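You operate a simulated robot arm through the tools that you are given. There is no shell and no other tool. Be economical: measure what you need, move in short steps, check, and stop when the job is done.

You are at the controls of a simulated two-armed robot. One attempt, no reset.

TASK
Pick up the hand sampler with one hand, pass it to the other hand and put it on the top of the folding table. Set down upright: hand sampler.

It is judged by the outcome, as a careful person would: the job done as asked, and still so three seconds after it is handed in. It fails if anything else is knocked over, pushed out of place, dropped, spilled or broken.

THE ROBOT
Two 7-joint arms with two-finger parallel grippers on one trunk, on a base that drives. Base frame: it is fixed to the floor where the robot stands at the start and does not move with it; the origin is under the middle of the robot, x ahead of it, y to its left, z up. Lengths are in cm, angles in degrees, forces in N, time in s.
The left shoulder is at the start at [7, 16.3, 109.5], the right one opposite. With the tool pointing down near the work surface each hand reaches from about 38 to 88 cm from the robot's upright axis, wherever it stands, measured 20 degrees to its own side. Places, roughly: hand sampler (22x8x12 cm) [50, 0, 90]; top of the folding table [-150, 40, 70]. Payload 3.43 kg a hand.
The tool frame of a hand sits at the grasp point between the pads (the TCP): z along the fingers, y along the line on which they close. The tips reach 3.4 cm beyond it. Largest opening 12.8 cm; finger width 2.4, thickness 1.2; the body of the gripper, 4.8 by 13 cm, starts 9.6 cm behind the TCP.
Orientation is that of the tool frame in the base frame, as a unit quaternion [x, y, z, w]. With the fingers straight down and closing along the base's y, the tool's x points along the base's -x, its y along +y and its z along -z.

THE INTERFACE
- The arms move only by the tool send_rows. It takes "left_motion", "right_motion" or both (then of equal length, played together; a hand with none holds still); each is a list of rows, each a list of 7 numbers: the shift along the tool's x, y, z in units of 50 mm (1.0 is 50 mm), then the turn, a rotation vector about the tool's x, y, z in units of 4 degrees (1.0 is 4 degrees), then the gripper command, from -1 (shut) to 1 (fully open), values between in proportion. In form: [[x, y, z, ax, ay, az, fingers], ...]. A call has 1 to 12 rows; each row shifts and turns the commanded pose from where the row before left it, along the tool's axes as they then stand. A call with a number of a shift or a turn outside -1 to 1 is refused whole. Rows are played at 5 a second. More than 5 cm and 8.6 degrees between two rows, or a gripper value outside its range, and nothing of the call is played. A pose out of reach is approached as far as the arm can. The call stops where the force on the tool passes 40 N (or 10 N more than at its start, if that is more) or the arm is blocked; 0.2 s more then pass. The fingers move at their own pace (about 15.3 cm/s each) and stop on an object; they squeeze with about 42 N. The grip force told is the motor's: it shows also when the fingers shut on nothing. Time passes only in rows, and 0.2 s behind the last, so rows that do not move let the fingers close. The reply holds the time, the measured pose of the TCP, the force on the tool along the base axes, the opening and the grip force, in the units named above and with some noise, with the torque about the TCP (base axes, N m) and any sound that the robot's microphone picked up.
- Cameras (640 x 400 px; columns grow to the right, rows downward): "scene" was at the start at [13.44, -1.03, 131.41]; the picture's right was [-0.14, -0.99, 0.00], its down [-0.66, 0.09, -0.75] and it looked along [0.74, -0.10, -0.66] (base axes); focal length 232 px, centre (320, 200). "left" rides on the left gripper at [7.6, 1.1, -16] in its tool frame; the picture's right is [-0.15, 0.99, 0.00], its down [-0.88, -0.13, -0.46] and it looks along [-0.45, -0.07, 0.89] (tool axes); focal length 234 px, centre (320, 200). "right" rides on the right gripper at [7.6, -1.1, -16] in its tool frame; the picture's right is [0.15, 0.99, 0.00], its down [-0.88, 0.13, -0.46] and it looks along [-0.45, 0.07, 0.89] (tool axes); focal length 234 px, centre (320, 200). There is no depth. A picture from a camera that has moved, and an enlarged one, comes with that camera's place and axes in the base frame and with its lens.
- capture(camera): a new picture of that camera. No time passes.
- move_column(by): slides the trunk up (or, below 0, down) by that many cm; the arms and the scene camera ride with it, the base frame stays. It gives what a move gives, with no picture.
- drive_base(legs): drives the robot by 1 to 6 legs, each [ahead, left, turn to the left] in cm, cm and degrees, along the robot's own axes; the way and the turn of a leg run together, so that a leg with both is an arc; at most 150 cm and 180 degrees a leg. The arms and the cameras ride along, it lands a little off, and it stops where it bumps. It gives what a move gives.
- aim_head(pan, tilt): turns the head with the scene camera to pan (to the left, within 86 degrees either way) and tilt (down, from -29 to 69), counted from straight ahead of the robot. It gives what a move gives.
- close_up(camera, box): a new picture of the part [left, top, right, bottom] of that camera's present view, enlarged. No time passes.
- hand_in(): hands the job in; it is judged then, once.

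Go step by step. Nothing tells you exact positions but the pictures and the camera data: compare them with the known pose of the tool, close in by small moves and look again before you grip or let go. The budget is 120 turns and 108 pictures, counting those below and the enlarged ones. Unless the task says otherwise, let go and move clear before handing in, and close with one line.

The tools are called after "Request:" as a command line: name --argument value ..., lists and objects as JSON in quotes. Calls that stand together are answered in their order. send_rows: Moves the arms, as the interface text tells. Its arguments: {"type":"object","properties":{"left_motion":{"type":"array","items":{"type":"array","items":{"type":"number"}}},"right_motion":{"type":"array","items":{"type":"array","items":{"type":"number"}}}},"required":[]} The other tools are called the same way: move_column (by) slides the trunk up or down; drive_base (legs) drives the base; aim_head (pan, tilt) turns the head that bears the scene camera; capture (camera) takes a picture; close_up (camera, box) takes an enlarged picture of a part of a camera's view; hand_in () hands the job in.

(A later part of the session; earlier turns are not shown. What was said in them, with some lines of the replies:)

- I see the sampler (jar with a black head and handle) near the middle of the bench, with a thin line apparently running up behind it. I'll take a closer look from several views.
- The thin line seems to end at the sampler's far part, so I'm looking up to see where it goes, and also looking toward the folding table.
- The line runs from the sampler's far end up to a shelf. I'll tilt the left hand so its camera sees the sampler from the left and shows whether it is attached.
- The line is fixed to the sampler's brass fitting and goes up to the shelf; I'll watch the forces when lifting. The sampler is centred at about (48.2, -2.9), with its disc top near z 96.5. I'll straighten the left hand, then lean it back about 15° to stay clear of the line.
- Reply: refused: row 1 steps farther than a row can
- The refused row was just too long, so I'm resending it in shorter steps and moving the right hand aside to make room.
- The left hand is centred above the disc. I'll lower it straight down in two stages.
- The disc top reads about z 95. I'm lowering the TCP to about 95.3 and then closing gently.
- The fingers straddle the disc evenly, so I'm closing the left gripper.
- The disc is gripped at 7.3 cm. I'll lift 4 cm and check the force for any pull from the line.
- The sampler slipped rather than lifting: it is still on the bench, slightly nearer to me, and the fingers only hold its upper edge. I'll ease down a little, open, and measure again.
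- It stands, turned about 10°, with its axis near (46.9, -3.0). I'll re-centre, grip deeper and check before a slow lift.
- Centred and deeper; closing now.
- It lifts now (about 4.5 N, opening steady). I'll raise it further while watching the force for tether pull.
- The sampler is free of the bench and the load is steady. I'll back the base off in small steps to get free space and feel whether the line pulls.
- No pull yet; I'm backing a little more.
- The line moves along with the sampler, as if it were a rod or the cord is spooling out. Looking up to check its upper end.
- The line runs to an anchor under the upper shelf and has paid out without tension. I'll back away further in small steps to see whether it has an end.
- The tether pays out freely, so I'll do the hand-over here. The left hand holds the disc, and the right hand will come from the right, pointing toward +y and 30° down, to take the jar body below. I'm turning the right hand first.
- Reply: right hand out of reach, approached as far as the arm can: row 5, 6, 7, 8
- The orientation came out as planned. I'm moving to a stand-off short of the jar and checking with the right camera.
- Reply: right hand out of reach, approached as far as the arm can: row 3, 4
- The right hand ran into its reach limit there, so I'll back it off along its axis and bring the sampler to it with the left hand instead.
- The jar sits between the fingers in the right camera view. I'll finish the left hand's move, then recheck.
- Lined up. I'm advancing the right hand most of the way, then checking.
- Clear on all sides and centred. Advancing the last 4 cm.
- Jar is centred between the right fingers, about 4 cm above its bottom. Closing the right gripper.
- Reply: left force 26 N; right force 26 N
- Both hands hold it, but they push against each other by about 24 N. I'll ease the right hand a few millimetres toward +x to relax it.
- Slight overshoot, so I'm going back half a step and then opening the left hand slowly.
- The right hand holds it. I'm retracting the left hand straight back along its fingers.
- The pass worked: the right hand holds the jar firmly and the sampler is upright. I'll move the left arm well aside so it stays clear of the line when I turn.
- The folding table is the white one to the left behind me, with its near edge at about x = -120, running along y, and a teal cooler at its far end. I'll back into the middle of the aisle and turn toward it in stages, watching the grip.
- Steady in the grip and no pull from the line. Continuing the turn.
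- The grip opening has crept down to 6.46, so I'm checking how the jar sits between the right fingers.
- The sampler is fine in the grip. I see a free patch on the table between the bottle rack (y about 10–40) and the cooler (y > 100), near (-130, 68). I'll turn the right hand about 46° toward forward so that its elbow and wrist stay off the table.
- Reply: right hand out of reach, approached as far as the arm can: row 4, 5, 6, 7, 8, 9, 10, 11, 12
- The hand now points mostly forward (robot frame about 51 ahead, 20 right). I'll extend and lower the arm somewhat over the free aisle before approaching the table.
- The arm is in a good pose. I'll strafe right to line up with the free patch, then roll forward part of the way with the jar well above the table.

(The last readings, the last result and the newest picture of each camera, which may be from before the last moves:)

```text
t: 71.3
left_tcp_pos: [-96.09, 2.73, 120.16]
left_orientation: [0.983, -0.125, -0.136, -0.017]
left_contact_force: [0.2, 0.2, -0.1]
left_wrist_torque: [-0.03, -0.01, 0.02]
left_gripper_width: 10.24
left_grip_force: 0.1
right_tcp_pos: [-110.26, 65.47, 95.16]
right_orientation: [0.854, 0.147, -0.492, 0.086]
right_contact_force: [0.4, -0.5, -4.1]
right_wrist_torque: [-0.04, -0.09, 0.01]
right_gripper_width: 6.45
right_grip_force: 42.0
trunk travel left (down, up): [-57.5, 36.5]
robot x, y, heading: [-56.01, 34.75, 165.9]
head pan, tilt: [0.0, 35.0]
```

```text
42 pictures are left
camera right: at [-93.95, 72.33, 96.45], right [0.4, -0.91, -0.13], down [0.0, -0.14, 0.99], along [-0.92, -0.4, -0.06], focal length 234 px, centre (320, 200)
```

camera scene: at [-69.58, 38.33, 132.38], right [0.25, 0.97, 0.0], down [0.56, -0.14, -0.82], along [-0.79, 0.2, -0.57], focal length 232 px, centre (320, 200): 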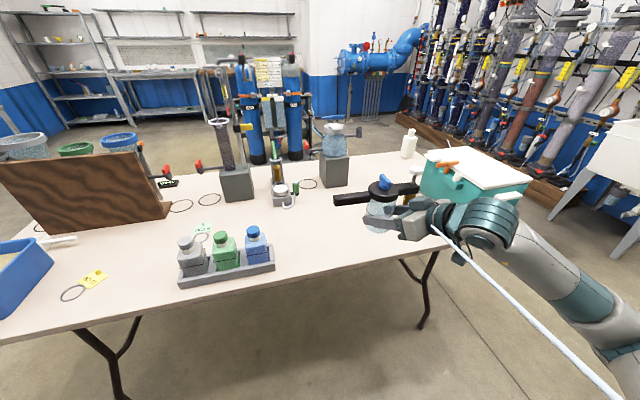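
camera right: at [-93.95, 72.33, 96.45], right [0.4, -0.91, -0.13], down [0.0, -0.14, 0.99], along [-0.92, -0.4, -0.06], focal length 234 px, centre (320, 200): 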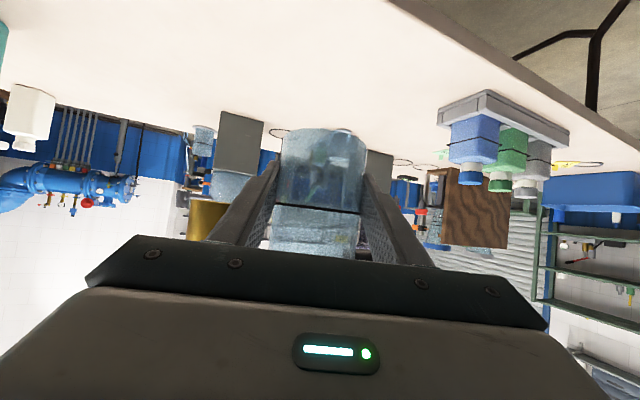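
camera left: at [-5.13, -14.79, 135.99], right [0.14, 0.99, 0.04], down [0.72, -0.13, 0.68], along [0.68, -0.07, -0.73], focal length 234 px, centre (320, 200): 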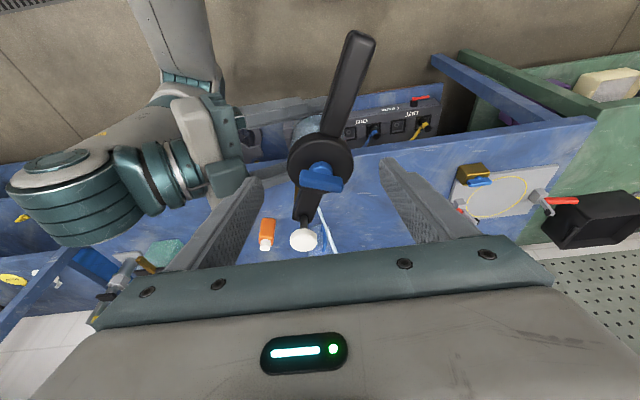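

The free patch is confirmed: the edge is at x ≈ -116, the rack ends at y ≈ 36 and the cooler starts at y ≈ 110. Rolling forward the remaining 21 cm.

Request:
drive_base --legs '[[21, 0, 0]]'

Request:
capture --camera "scene"

Request:
capture --camera "right"

```text
t: 73.0
left_tcp_pos: [-116.54, 7.93, 120.11]
left_orientation: [0.983, -0.125, -0.137, -0.018]
left_contact_force: [-1.3, 0.1, 0.3]
left_wrist_torque: [-0.02, -0.04, 0.02]
left_gripper_width: 10.23
left_grip_force: 0.1
right_tcp_pos: [-130.74, 70.65, 95.2]
right_orientation: [0.854, 0.147, -0.492, 0.086]
right_contact_force: [0.5, 1.3, -4.6]
right_wrist_torque: [0.01, -0.08, 0.02]
right_gripper_width: 6.45
right_grip_force: 42.2
trunk travel left (down, up): [-57.5, 36.5]
robot x, y, heading: [-76.41, 39.66, 165.6]
head pan, tilt: [0.0, 35.0]
```

```text
41 pictures are left
camera scene: at [-90.04, 43.59, 132.38], right [0.25, 0.97, 0.0], down [0.56, -0.14, -0.82], along [-0.79, 0.2, -0.57], focal length 232 px, centre (320, 200)
```

scene: 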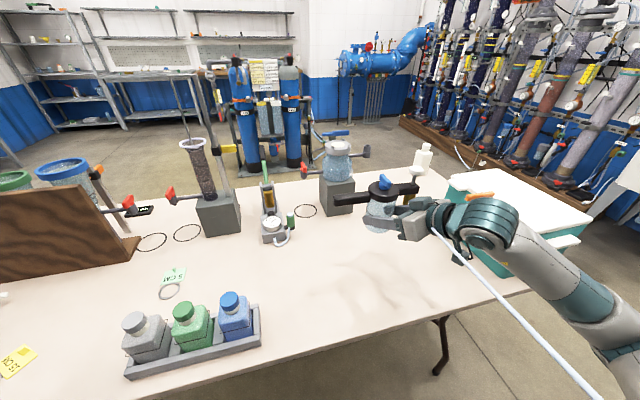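

```text
40 pictures are left
camera right: at [-114.42, 77.58, 96.45], right [0.4, -0.91, -0.13], down [0.0, -0.14, 0.99], along [-0.92, -0.4, -0.06], focal length 234 px, centre (320, 200)
```

right: 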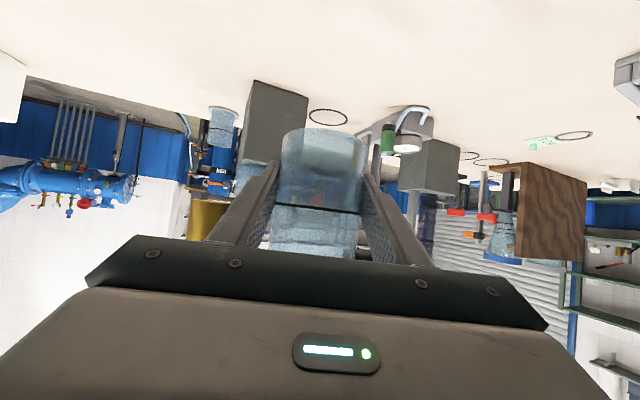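

Good position at about (-131.5, 70). Checking that the sampler is level before lowering.

Request:
close_up --camera "scene" --box '[320, 140, 480, 260]'

Request:
move_column --by -9

Request:
capture --camera "scene"

Request:
capture --camera "right"

```text
3.33 times, centred on (400, 200) of scene
camera zoom: at [-90.04, 43.59, 132.38], right [0.25, 0.97, 0.0], down [0.56, -0.14, -0.82], along [-0.79, 0.2, -0.57], focal length 772 px, centre (53, 200)
```

zoom: 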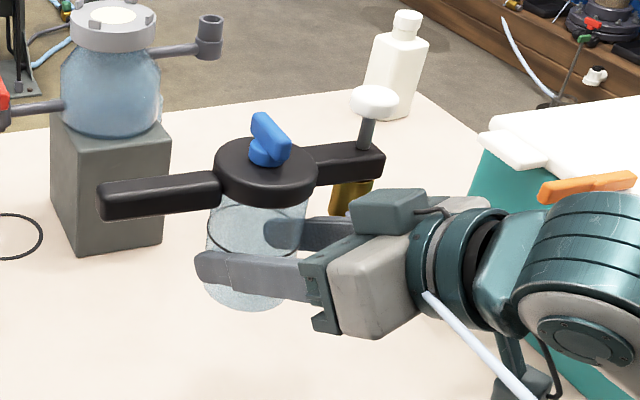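

```text
t: 74.2
left_tcp_pos: [-116.59, 7.96, 111.22]
left_orientation: [0.983, -0.124, -0.137, -0.018]
left_contact_force: [0.4, -0.8, 0.0]
left_wrist_torque: [0.0, 0.03, -0.03]
left_gripper_width: 10.26
left_grip_force: 0.0
right_tcp_pos: [-130.57, 70.6, 86.2]
right_orientation: [0.854, 0.147, -0.492, 0.086]
right_contact_force: [0.9, -0.3, -4.0]
right_wrist_torque: [0.03, -0.05, 0.0]
right_gripper_width: 6.45
right_grip_force: 41.7
trunk travel left (down, up): [-48.5, 45.5]
robot x, y, heading: [-77.02, 39.97, 165.8]
head pan, tilt: [0.0, 35.0]
```

```text
38 pictures are left
camera scene: at [-89.93, 43.57, 123.39], right [0.25, 0.97, 0.0], down [0.56, -0.14, -0.82], along [-0.79, 0.2, -0.57], focal length 232 px, centre (320, 200)
```

scene: 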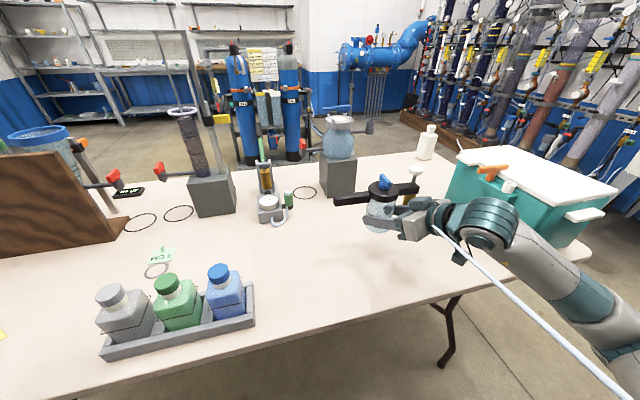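

```text
37 pictures are left
camera right: at [-114.34, 77.57, 87.49], right [0.4, -0.91, -0.13], down [0.0, -0.14, 0.99], along [-0.92, -0.4, -0.06], focal length 234 px, centre (320, 200)
```

right: 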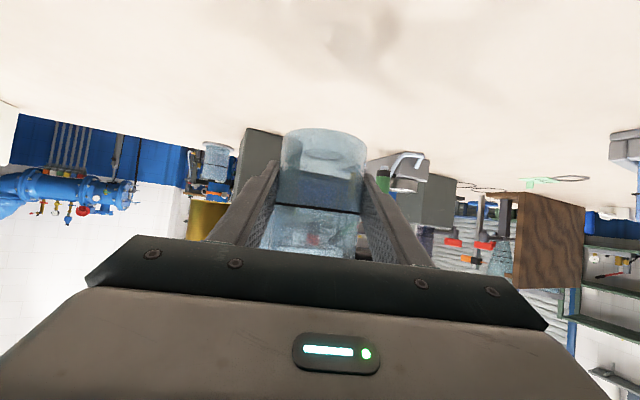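

Level within a couple of degrees. I'm lowering with the arm, which stops on contact.

Request:
send_rows --right_motion '[[0.432, 0, 0.25, 0, 0, 0, -1], [0.432, 0, 0.25, 0, 0, 0, -1], [0.432, 0, 0.25, 0, 0, 0, -1], [0.26, 0, 0.15, 0, 0, 0, -1]]'

Request:
capture --camera "right"

Request:
close_up --camera "scene" --box '[320, 140, 520, 290]'

```text
t: 75.2
left_tcp_pos: [-116.17, 7.77, 111.35]
left_orientation: [0.983, -0.123, -0.139, -0.017]
left_contact_force: [-0.9, -0.2, -0.7]
left_wrist_torque: [0.03, -0.03, -0.01]
left_gripper_width: 10.22
left_grip_force: 0.0
right_tcp_pos: [-130.5, 70.58, 78.04]
right_orientation: [0.849, 0.147, -0.5, 0.083]
right_contact_force: [1.3, 6.8, 34.9]
right_wrist_torque: [-0.92, 0.68, 0.05]
right_gripper_width: 6.4
right_grip_force: 42.6
trunk travel left (down, up): [-48.5, 45.5]
robot x, y, heading: [-76.73, 40.18, 165.8]
head pan, tilt: [0.0, 35.0]
```

```text
36 pictures are left
camera right: at [-114.25, 77.57, 79.07], right [0.4, -0.91, -0.13], down [0.02, -0.14, 0.99], along [-0.92, -0.4, -0.04], focal length 234 px, centre (320, 200)
```

right: 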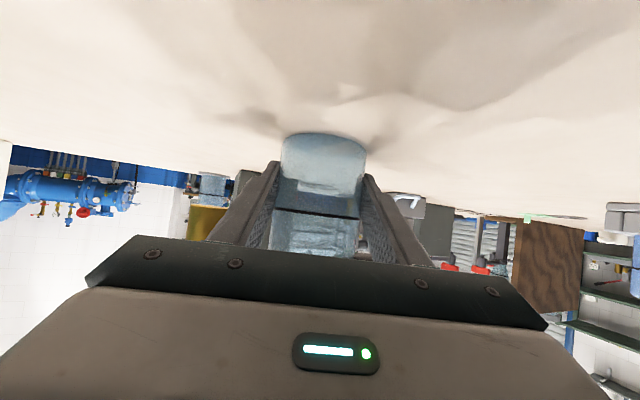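

```text
2.67 times, centred on (420, 215) of scene
camera zoom: at [-89.61, 43.41, 123.53], right [0.25, 0.97, 0.0], down [0.55, -0.14, -0.82], along [-0.79, 0.2, -0.57], focal length 617 px, centre (53, 160)
```

zoom: 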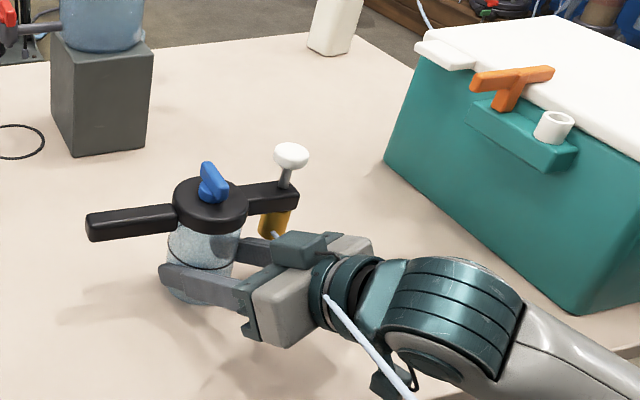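

The jar's bottom is on the table (35 N; the top is evidently at about z 74). I'll ease the pressure off.

Request:
send_rows --right_motion '[[-0.07, 0, -0.04, 0, 0, 0, -1], [0, 0, 0, 0, 0, 0, -1]]'

Request:
close_up --camera "right" --box '[240, 100, 400, 260]'

```text
t: 75.8
left_tcp_pos: [-116.34, 7.87, 111.36]
left_orientation: [0.982, -0.125, -0.14, -0.018]
left_contact_force: [0.3, 0.0, 0.0]
left_wrist_torque: [0.0, -0.01, 0.0]
left_gripper_width: 10.24
left_grip_force: 0.1
right_tcp_pos: [-130.47, 70.61, 77.86]
right_orientation: [0.853, 0.147, -0.494, 0.084]
right_contact_force: [-6.2, 4.7, 27.0]
right_wrist_torque: [-0.27, 1.26, -0.14]
right_gripper_width: 6.42
right_grip_force: 42.0
trunk travel left (down, up): [-48.5, 45.5]
robot x, y, heading: [-76.54, 39.94, 165.4]
head pan, tilt: [0.0, 35.0]
```

```text
2.50 times, centred on (320, 180) of right
camera zoom: at [-114.24, 77.56, 79.07], right [0.4, -0.91, -0.13], down [0.0, -0.14, 0.99], along [-0.92, -0.4, -0.05], focal length 585 px, centre (320, 250)
```

zoom: 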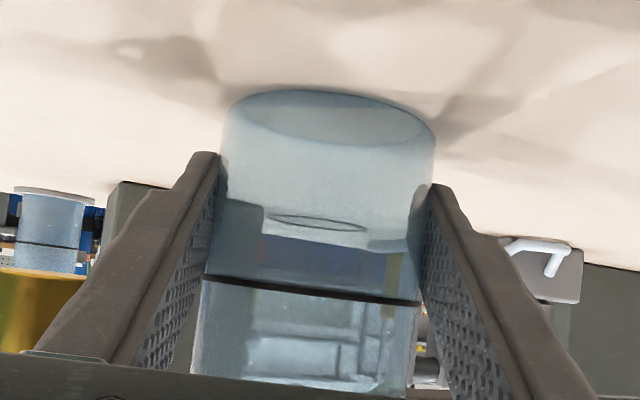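

Still pressing; easing up a little more.

Request:
send_rows --right_motion '[[-0.06, 0, -0.035, 0, 0, 0, -1], [0, 0, 0, 0, 0, 0, -1]]'

```text
t: 76.5
left_tcp_pos: [-116.33, 7.76, 111.19]
left_orientation: [0.983, -0.124, -0.138, -0.017]
left_contact_force: [0.3, -0.4, 0.2]
left_wrist_torque: [-0.03, -0.01, 0.0]
left_gripper_width: 10.23
left_grip_force: 0.0
right_tcp_pos: [-130.41, 70.6, 77.95]
right_orientation: [0.854, 0.147, -0.491, 0.085]
right_contact_force: [-4.2, 2.4, 12.9]
right_wrist_torque: [0.02, 0.93, -0.18]
right_gripper_width: 6.44
right_grip_force: 41.5
trunk travel left (down, up): [-48.5, 45.5]
robot x, y, heading: [-76.61, 39.77, 165.6]
head pan, tilt: [0.0, 35.0]
```

Request:
send_rows --right_motion '[[-0.035, 0, -0.02, 0, 0, 0, -1], [0, 0, 0, 0, 0, 0, -1]]'

Request:
close_up --camera "scene" --box '[320, 140, 480, 260]'

```text
t: 77.0
left_tcp_pos: [-116.51, 7.96, 111.22]
left_orientation: [0.983, -0.124, -0.137, -0.018]
left_contact_force: [0.1, 0.2, 0.4]
left_wrist_torque: [0.0, 0.03, -0.02]
left_gripper_width: 10.23
left_grip_force: 0.2
right_tcp_pos: [-130.4, 70.59, 78.0]
right_orientation: [0.855, 0.148, -0.489, 0.087]
right_contact_force: [0.2, 0.7, -2.2]
right_wrist_torque: [0.01, 0.0, -0.03]
right_gripper_width: 6.43
right_grip_force: 42.1
trunk travel left (down, up): [-48.5, 45.5]
robot x, y, heading: [-76.5, 39.81, 165.6]
head pan, tilt: [0.0, 35.0]
```

```text
3.33 times, centred on (400, 200) of scene
camera zoom: at [-89.92, 43.56, 123.37], right [0.25, 0.97, 0.0], down [0.56, -0.14, -0.82], along [-0.79, 0.2, -0.57], focal length 772 px, centre (53, 200)
```

zoom: 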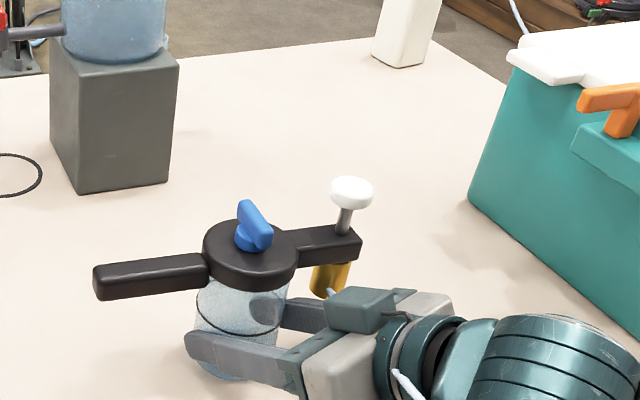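

Nearly unloaded and standing on the table. Opening the right gripper slowly.

Request:
send_rows --right_motion '[[0, 0, 0, 0, 0, 0, 0.04], [0, 0, 0, 0, 0, 0, 0.1], [0, 0, 0, 0, 0, 0, 0.2], [0, 0, 0, 0, 0, 0, 0.35], [0, 0, 0, 0, 0, 0, 0.4]]'

Request:
capture --camera "right"

Request:
close_up --camera "scene" --box '[320, 140, 480, 260]'

```text
t: 78.2
left_tcp_pos: [-116.5, 7.78, 111.16]
left_orientation: [0.982, -0.125, -0.138, -0.018]
left_contact_force: [0.1, -0.7, 0.3]
left_wrist_torque: [-0.03, 0.01, -0.02]
left_gripper_width: 10.25
left_grip_force: 0.1
right_tcp_pos: [-130.5, 70.62, 78.22]
right_orientation: [0.854, 0.147, -0.493, 0.085]
right_contact_force: [0.5, -0.8, -0.1]
right_wrist_torque: [-0.02, 0.01, -0.03]
right_gripper_width: 8.94
right_grip_force: 0.1
trunk travel left (down, up): [-48.5, 45.5]
robot x, y, heading: [-76.73, 39.55, 165.6]
head pan, tilt: [0.0, 35.0]
```

```text
32 pictures are left
camera right: at [-114.3, 77.56, 79.44], right [0.4, -0.91, -0.13], down [0.0, -0.14, 0.99], along [-0.92, -0.4, -0.06], focal length 234 px, centre (320, 200)
```

right: 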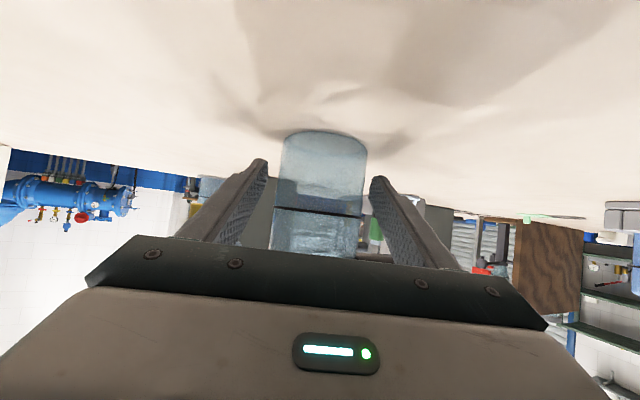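

```text
3.33 times, centred on (400, 200) of scene
camera zoom: at [-89.93, 43.55, 123.39], right [0.25, 0.97, 0.0], down [0.56, -0.14, -0.82], along [-0.79, 0.2, -0.57], focal length 772 px, centre (53, 200)
```

zoom: 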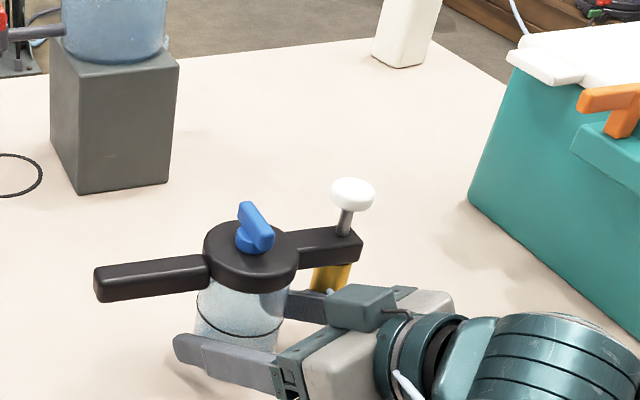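

It stands on its own. Backing the hand out along its own axis.

Request:
send_rows --right_motion '[[0, 0, -0.4, 0, 0, 0, 0.4], [0, 0, -0.6, 0, 0, 0, 0.4], [0, 0, -0.8, 0, 0, 0, 0.4], [0, 0, -0.8, 0, 0, 0, 0.4], [0, 0, -0.6, 0, 0, 0, 0.4]]'

Request:
capture --camera "scene"

Request:
capture --camera "right"

```text
t: 79.5
left_tcp_pos: [-116.39, 7.72, 111.19]
left_orientation: [0.983, -0.124, -0.138, -0.017]
left_contact_force: [0.7, -0.2, -0.1]
left_wrist_torque: [0.03, 0.03, 0.03]
left_gripper_width: 10.22
left_grip_force: 0.1
right_tcp_pos: [-120.74, 77.64, 85.78]
right_orientation: [0.854, 0.148, -0.492, 0.087]
right_contact_force: [0.8, 0.1, -0.1]
right_wrist_torque: [0.03, -0.03, 0.01]
right_gripper_width: 8.95
right_grip_force: 0.0
right hand out of reach, approached as far as the arm can: row 4, 5
trunk travel left (down, up): [-48.5, 45.5]
robot x, y, heading: [-77.0, 39.7, 165.7]
head pan, tilt: [0.0, 35.0]
```

```text
30 pictures are left
camera scene: at [-89.84, 43.52, 123.4], right [0.25, 0.97, 0.0], down [0.56, -0.14, -0.82], along [-0.79, 0.2, -0.57], focal length 232 px, centre (320, 200)
```

scene: 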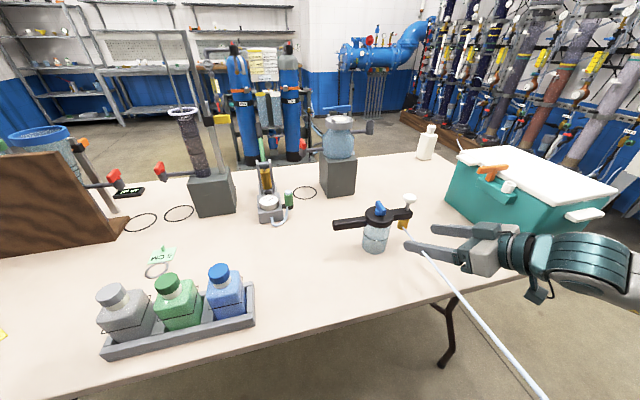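

```text
29 pictures are left
camera right: at [-104.48, 84.61, 87.03], right [0.4, -0.91, -0.12], down [0.0, -0.14, 0.99], along [-0.92, -0.4, -0.06], focal length 234 px, centre (320, 200)
```

right: 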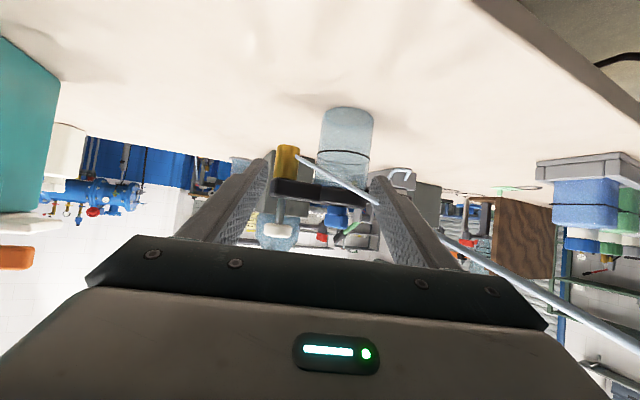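

The sampler stands upright by itself on the table and the hand is out. I'll raise the trunk, back the robot away and check again.

Request:
move_column --by 12

Request:
drive_base --legs '[[-18, 0, 0]]'

Request:
capture --camera "scene"

Request:
close_up --camera "scene" --box '[300, 110, 460, 230]'

```text
t: 81.0
left_tcp_pos: [-116.36, 7.92, 123.16]
left_orientation: [0.983, -0.124, -0.137, -0.017]
left_contact_force: [-0.5, 0.5, -0.1]
left_wrist_torque: [0.0, 0.01, -0.04]
left_gripper_width: 10.26
left_grip_force: 0.1
right_tcp_pos: [-120.78, 77.67, 97.84]
right_orientation: [0.853, 0.148, -0.492, 0.087]
right_contact_force: [-0.1, 0.6, 0.0]
right_wrist_torque: [0.02, -0.01, -0.01]
right_gripper_width: 8.95
right_grip_force: 0.0
trunk travel left (down, up): [-60.5, 33.5]
robot x, y, heading: [-76.67, 39.93, 165.7]
head pan, tilt: [0.0, 35.0]
```

```text
t: 82.5
left_tcp_pos: [-98.9, 3.35, 123.11]
left_orientation: [0.982, -0.124, -0.138, -0.018]
left_contact_force: [-0.9, -0.5, 0.1]
left_wrist_torque: [0.03, 0.04, 0.02]
left_gripper_width: 10.24
left_grip_force: 0.1
right_tcp_pos: [-103.26, 73.18, 97.81]
right_orientation: [0.854, 0.148, -0.492, 0.086]
right_contact_force: [0.6, 0.3, 0.2]
right_wrist_torque: [0.0, -0.01, -0.01]
right_gripper_width: 8.95
right_grip_force: 0.0
trunk travel left (down, up): [-60.5, 33.5]
robot x, y, heading: [-59.26, 35.65, 165.4]
head pan, tilt: [0.0, 35.0]
```

```text
28 pictures are left
camera scene: at [-72.39, 39.05, 135.4], right [0.25, 0.97, 0.0], down [0.56, -0.14, -0.82], along [-0.79, 0.2, -0.57], focal length 232 px, centre (320, 200)
```

scene: 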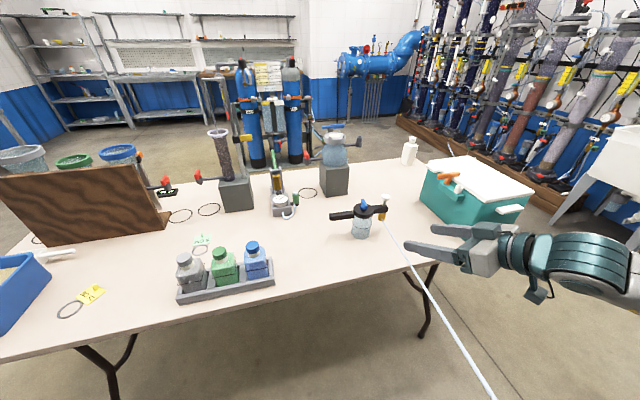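

```text
3.33 times, centred on (380, 170) of scene
camera zoom: at [-72.39, 39.05, 135.4], right [0.25, 0.97, 0.0], down [0.56, -0.14, -0.82], along [-0.79, 0.2, -0.57], focal length 772 px, centre (120, 300)
```

zoom: 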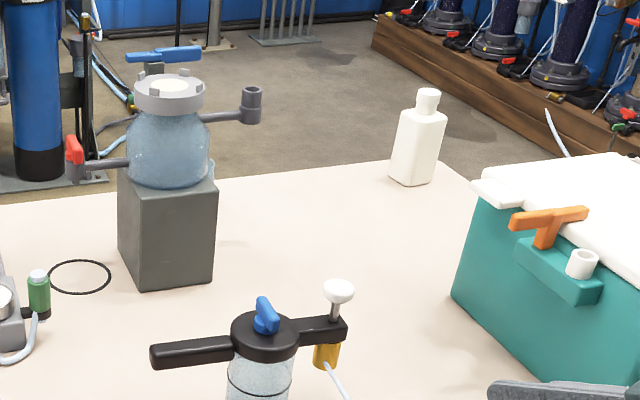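

The sampler stands upright and still on the folding table, both hands are clear, and everything else looks undisturbed. Handing in.

Request:
hand_in

```text
The job is handed in.
```

The hand sampler was picked up with the left hand, passed to the right, and is standing upright on the folding table. It slipped once at the first grip, while still on the bench, and was regripped. Its thin line to the shelf is still attached and now runs out to the table.
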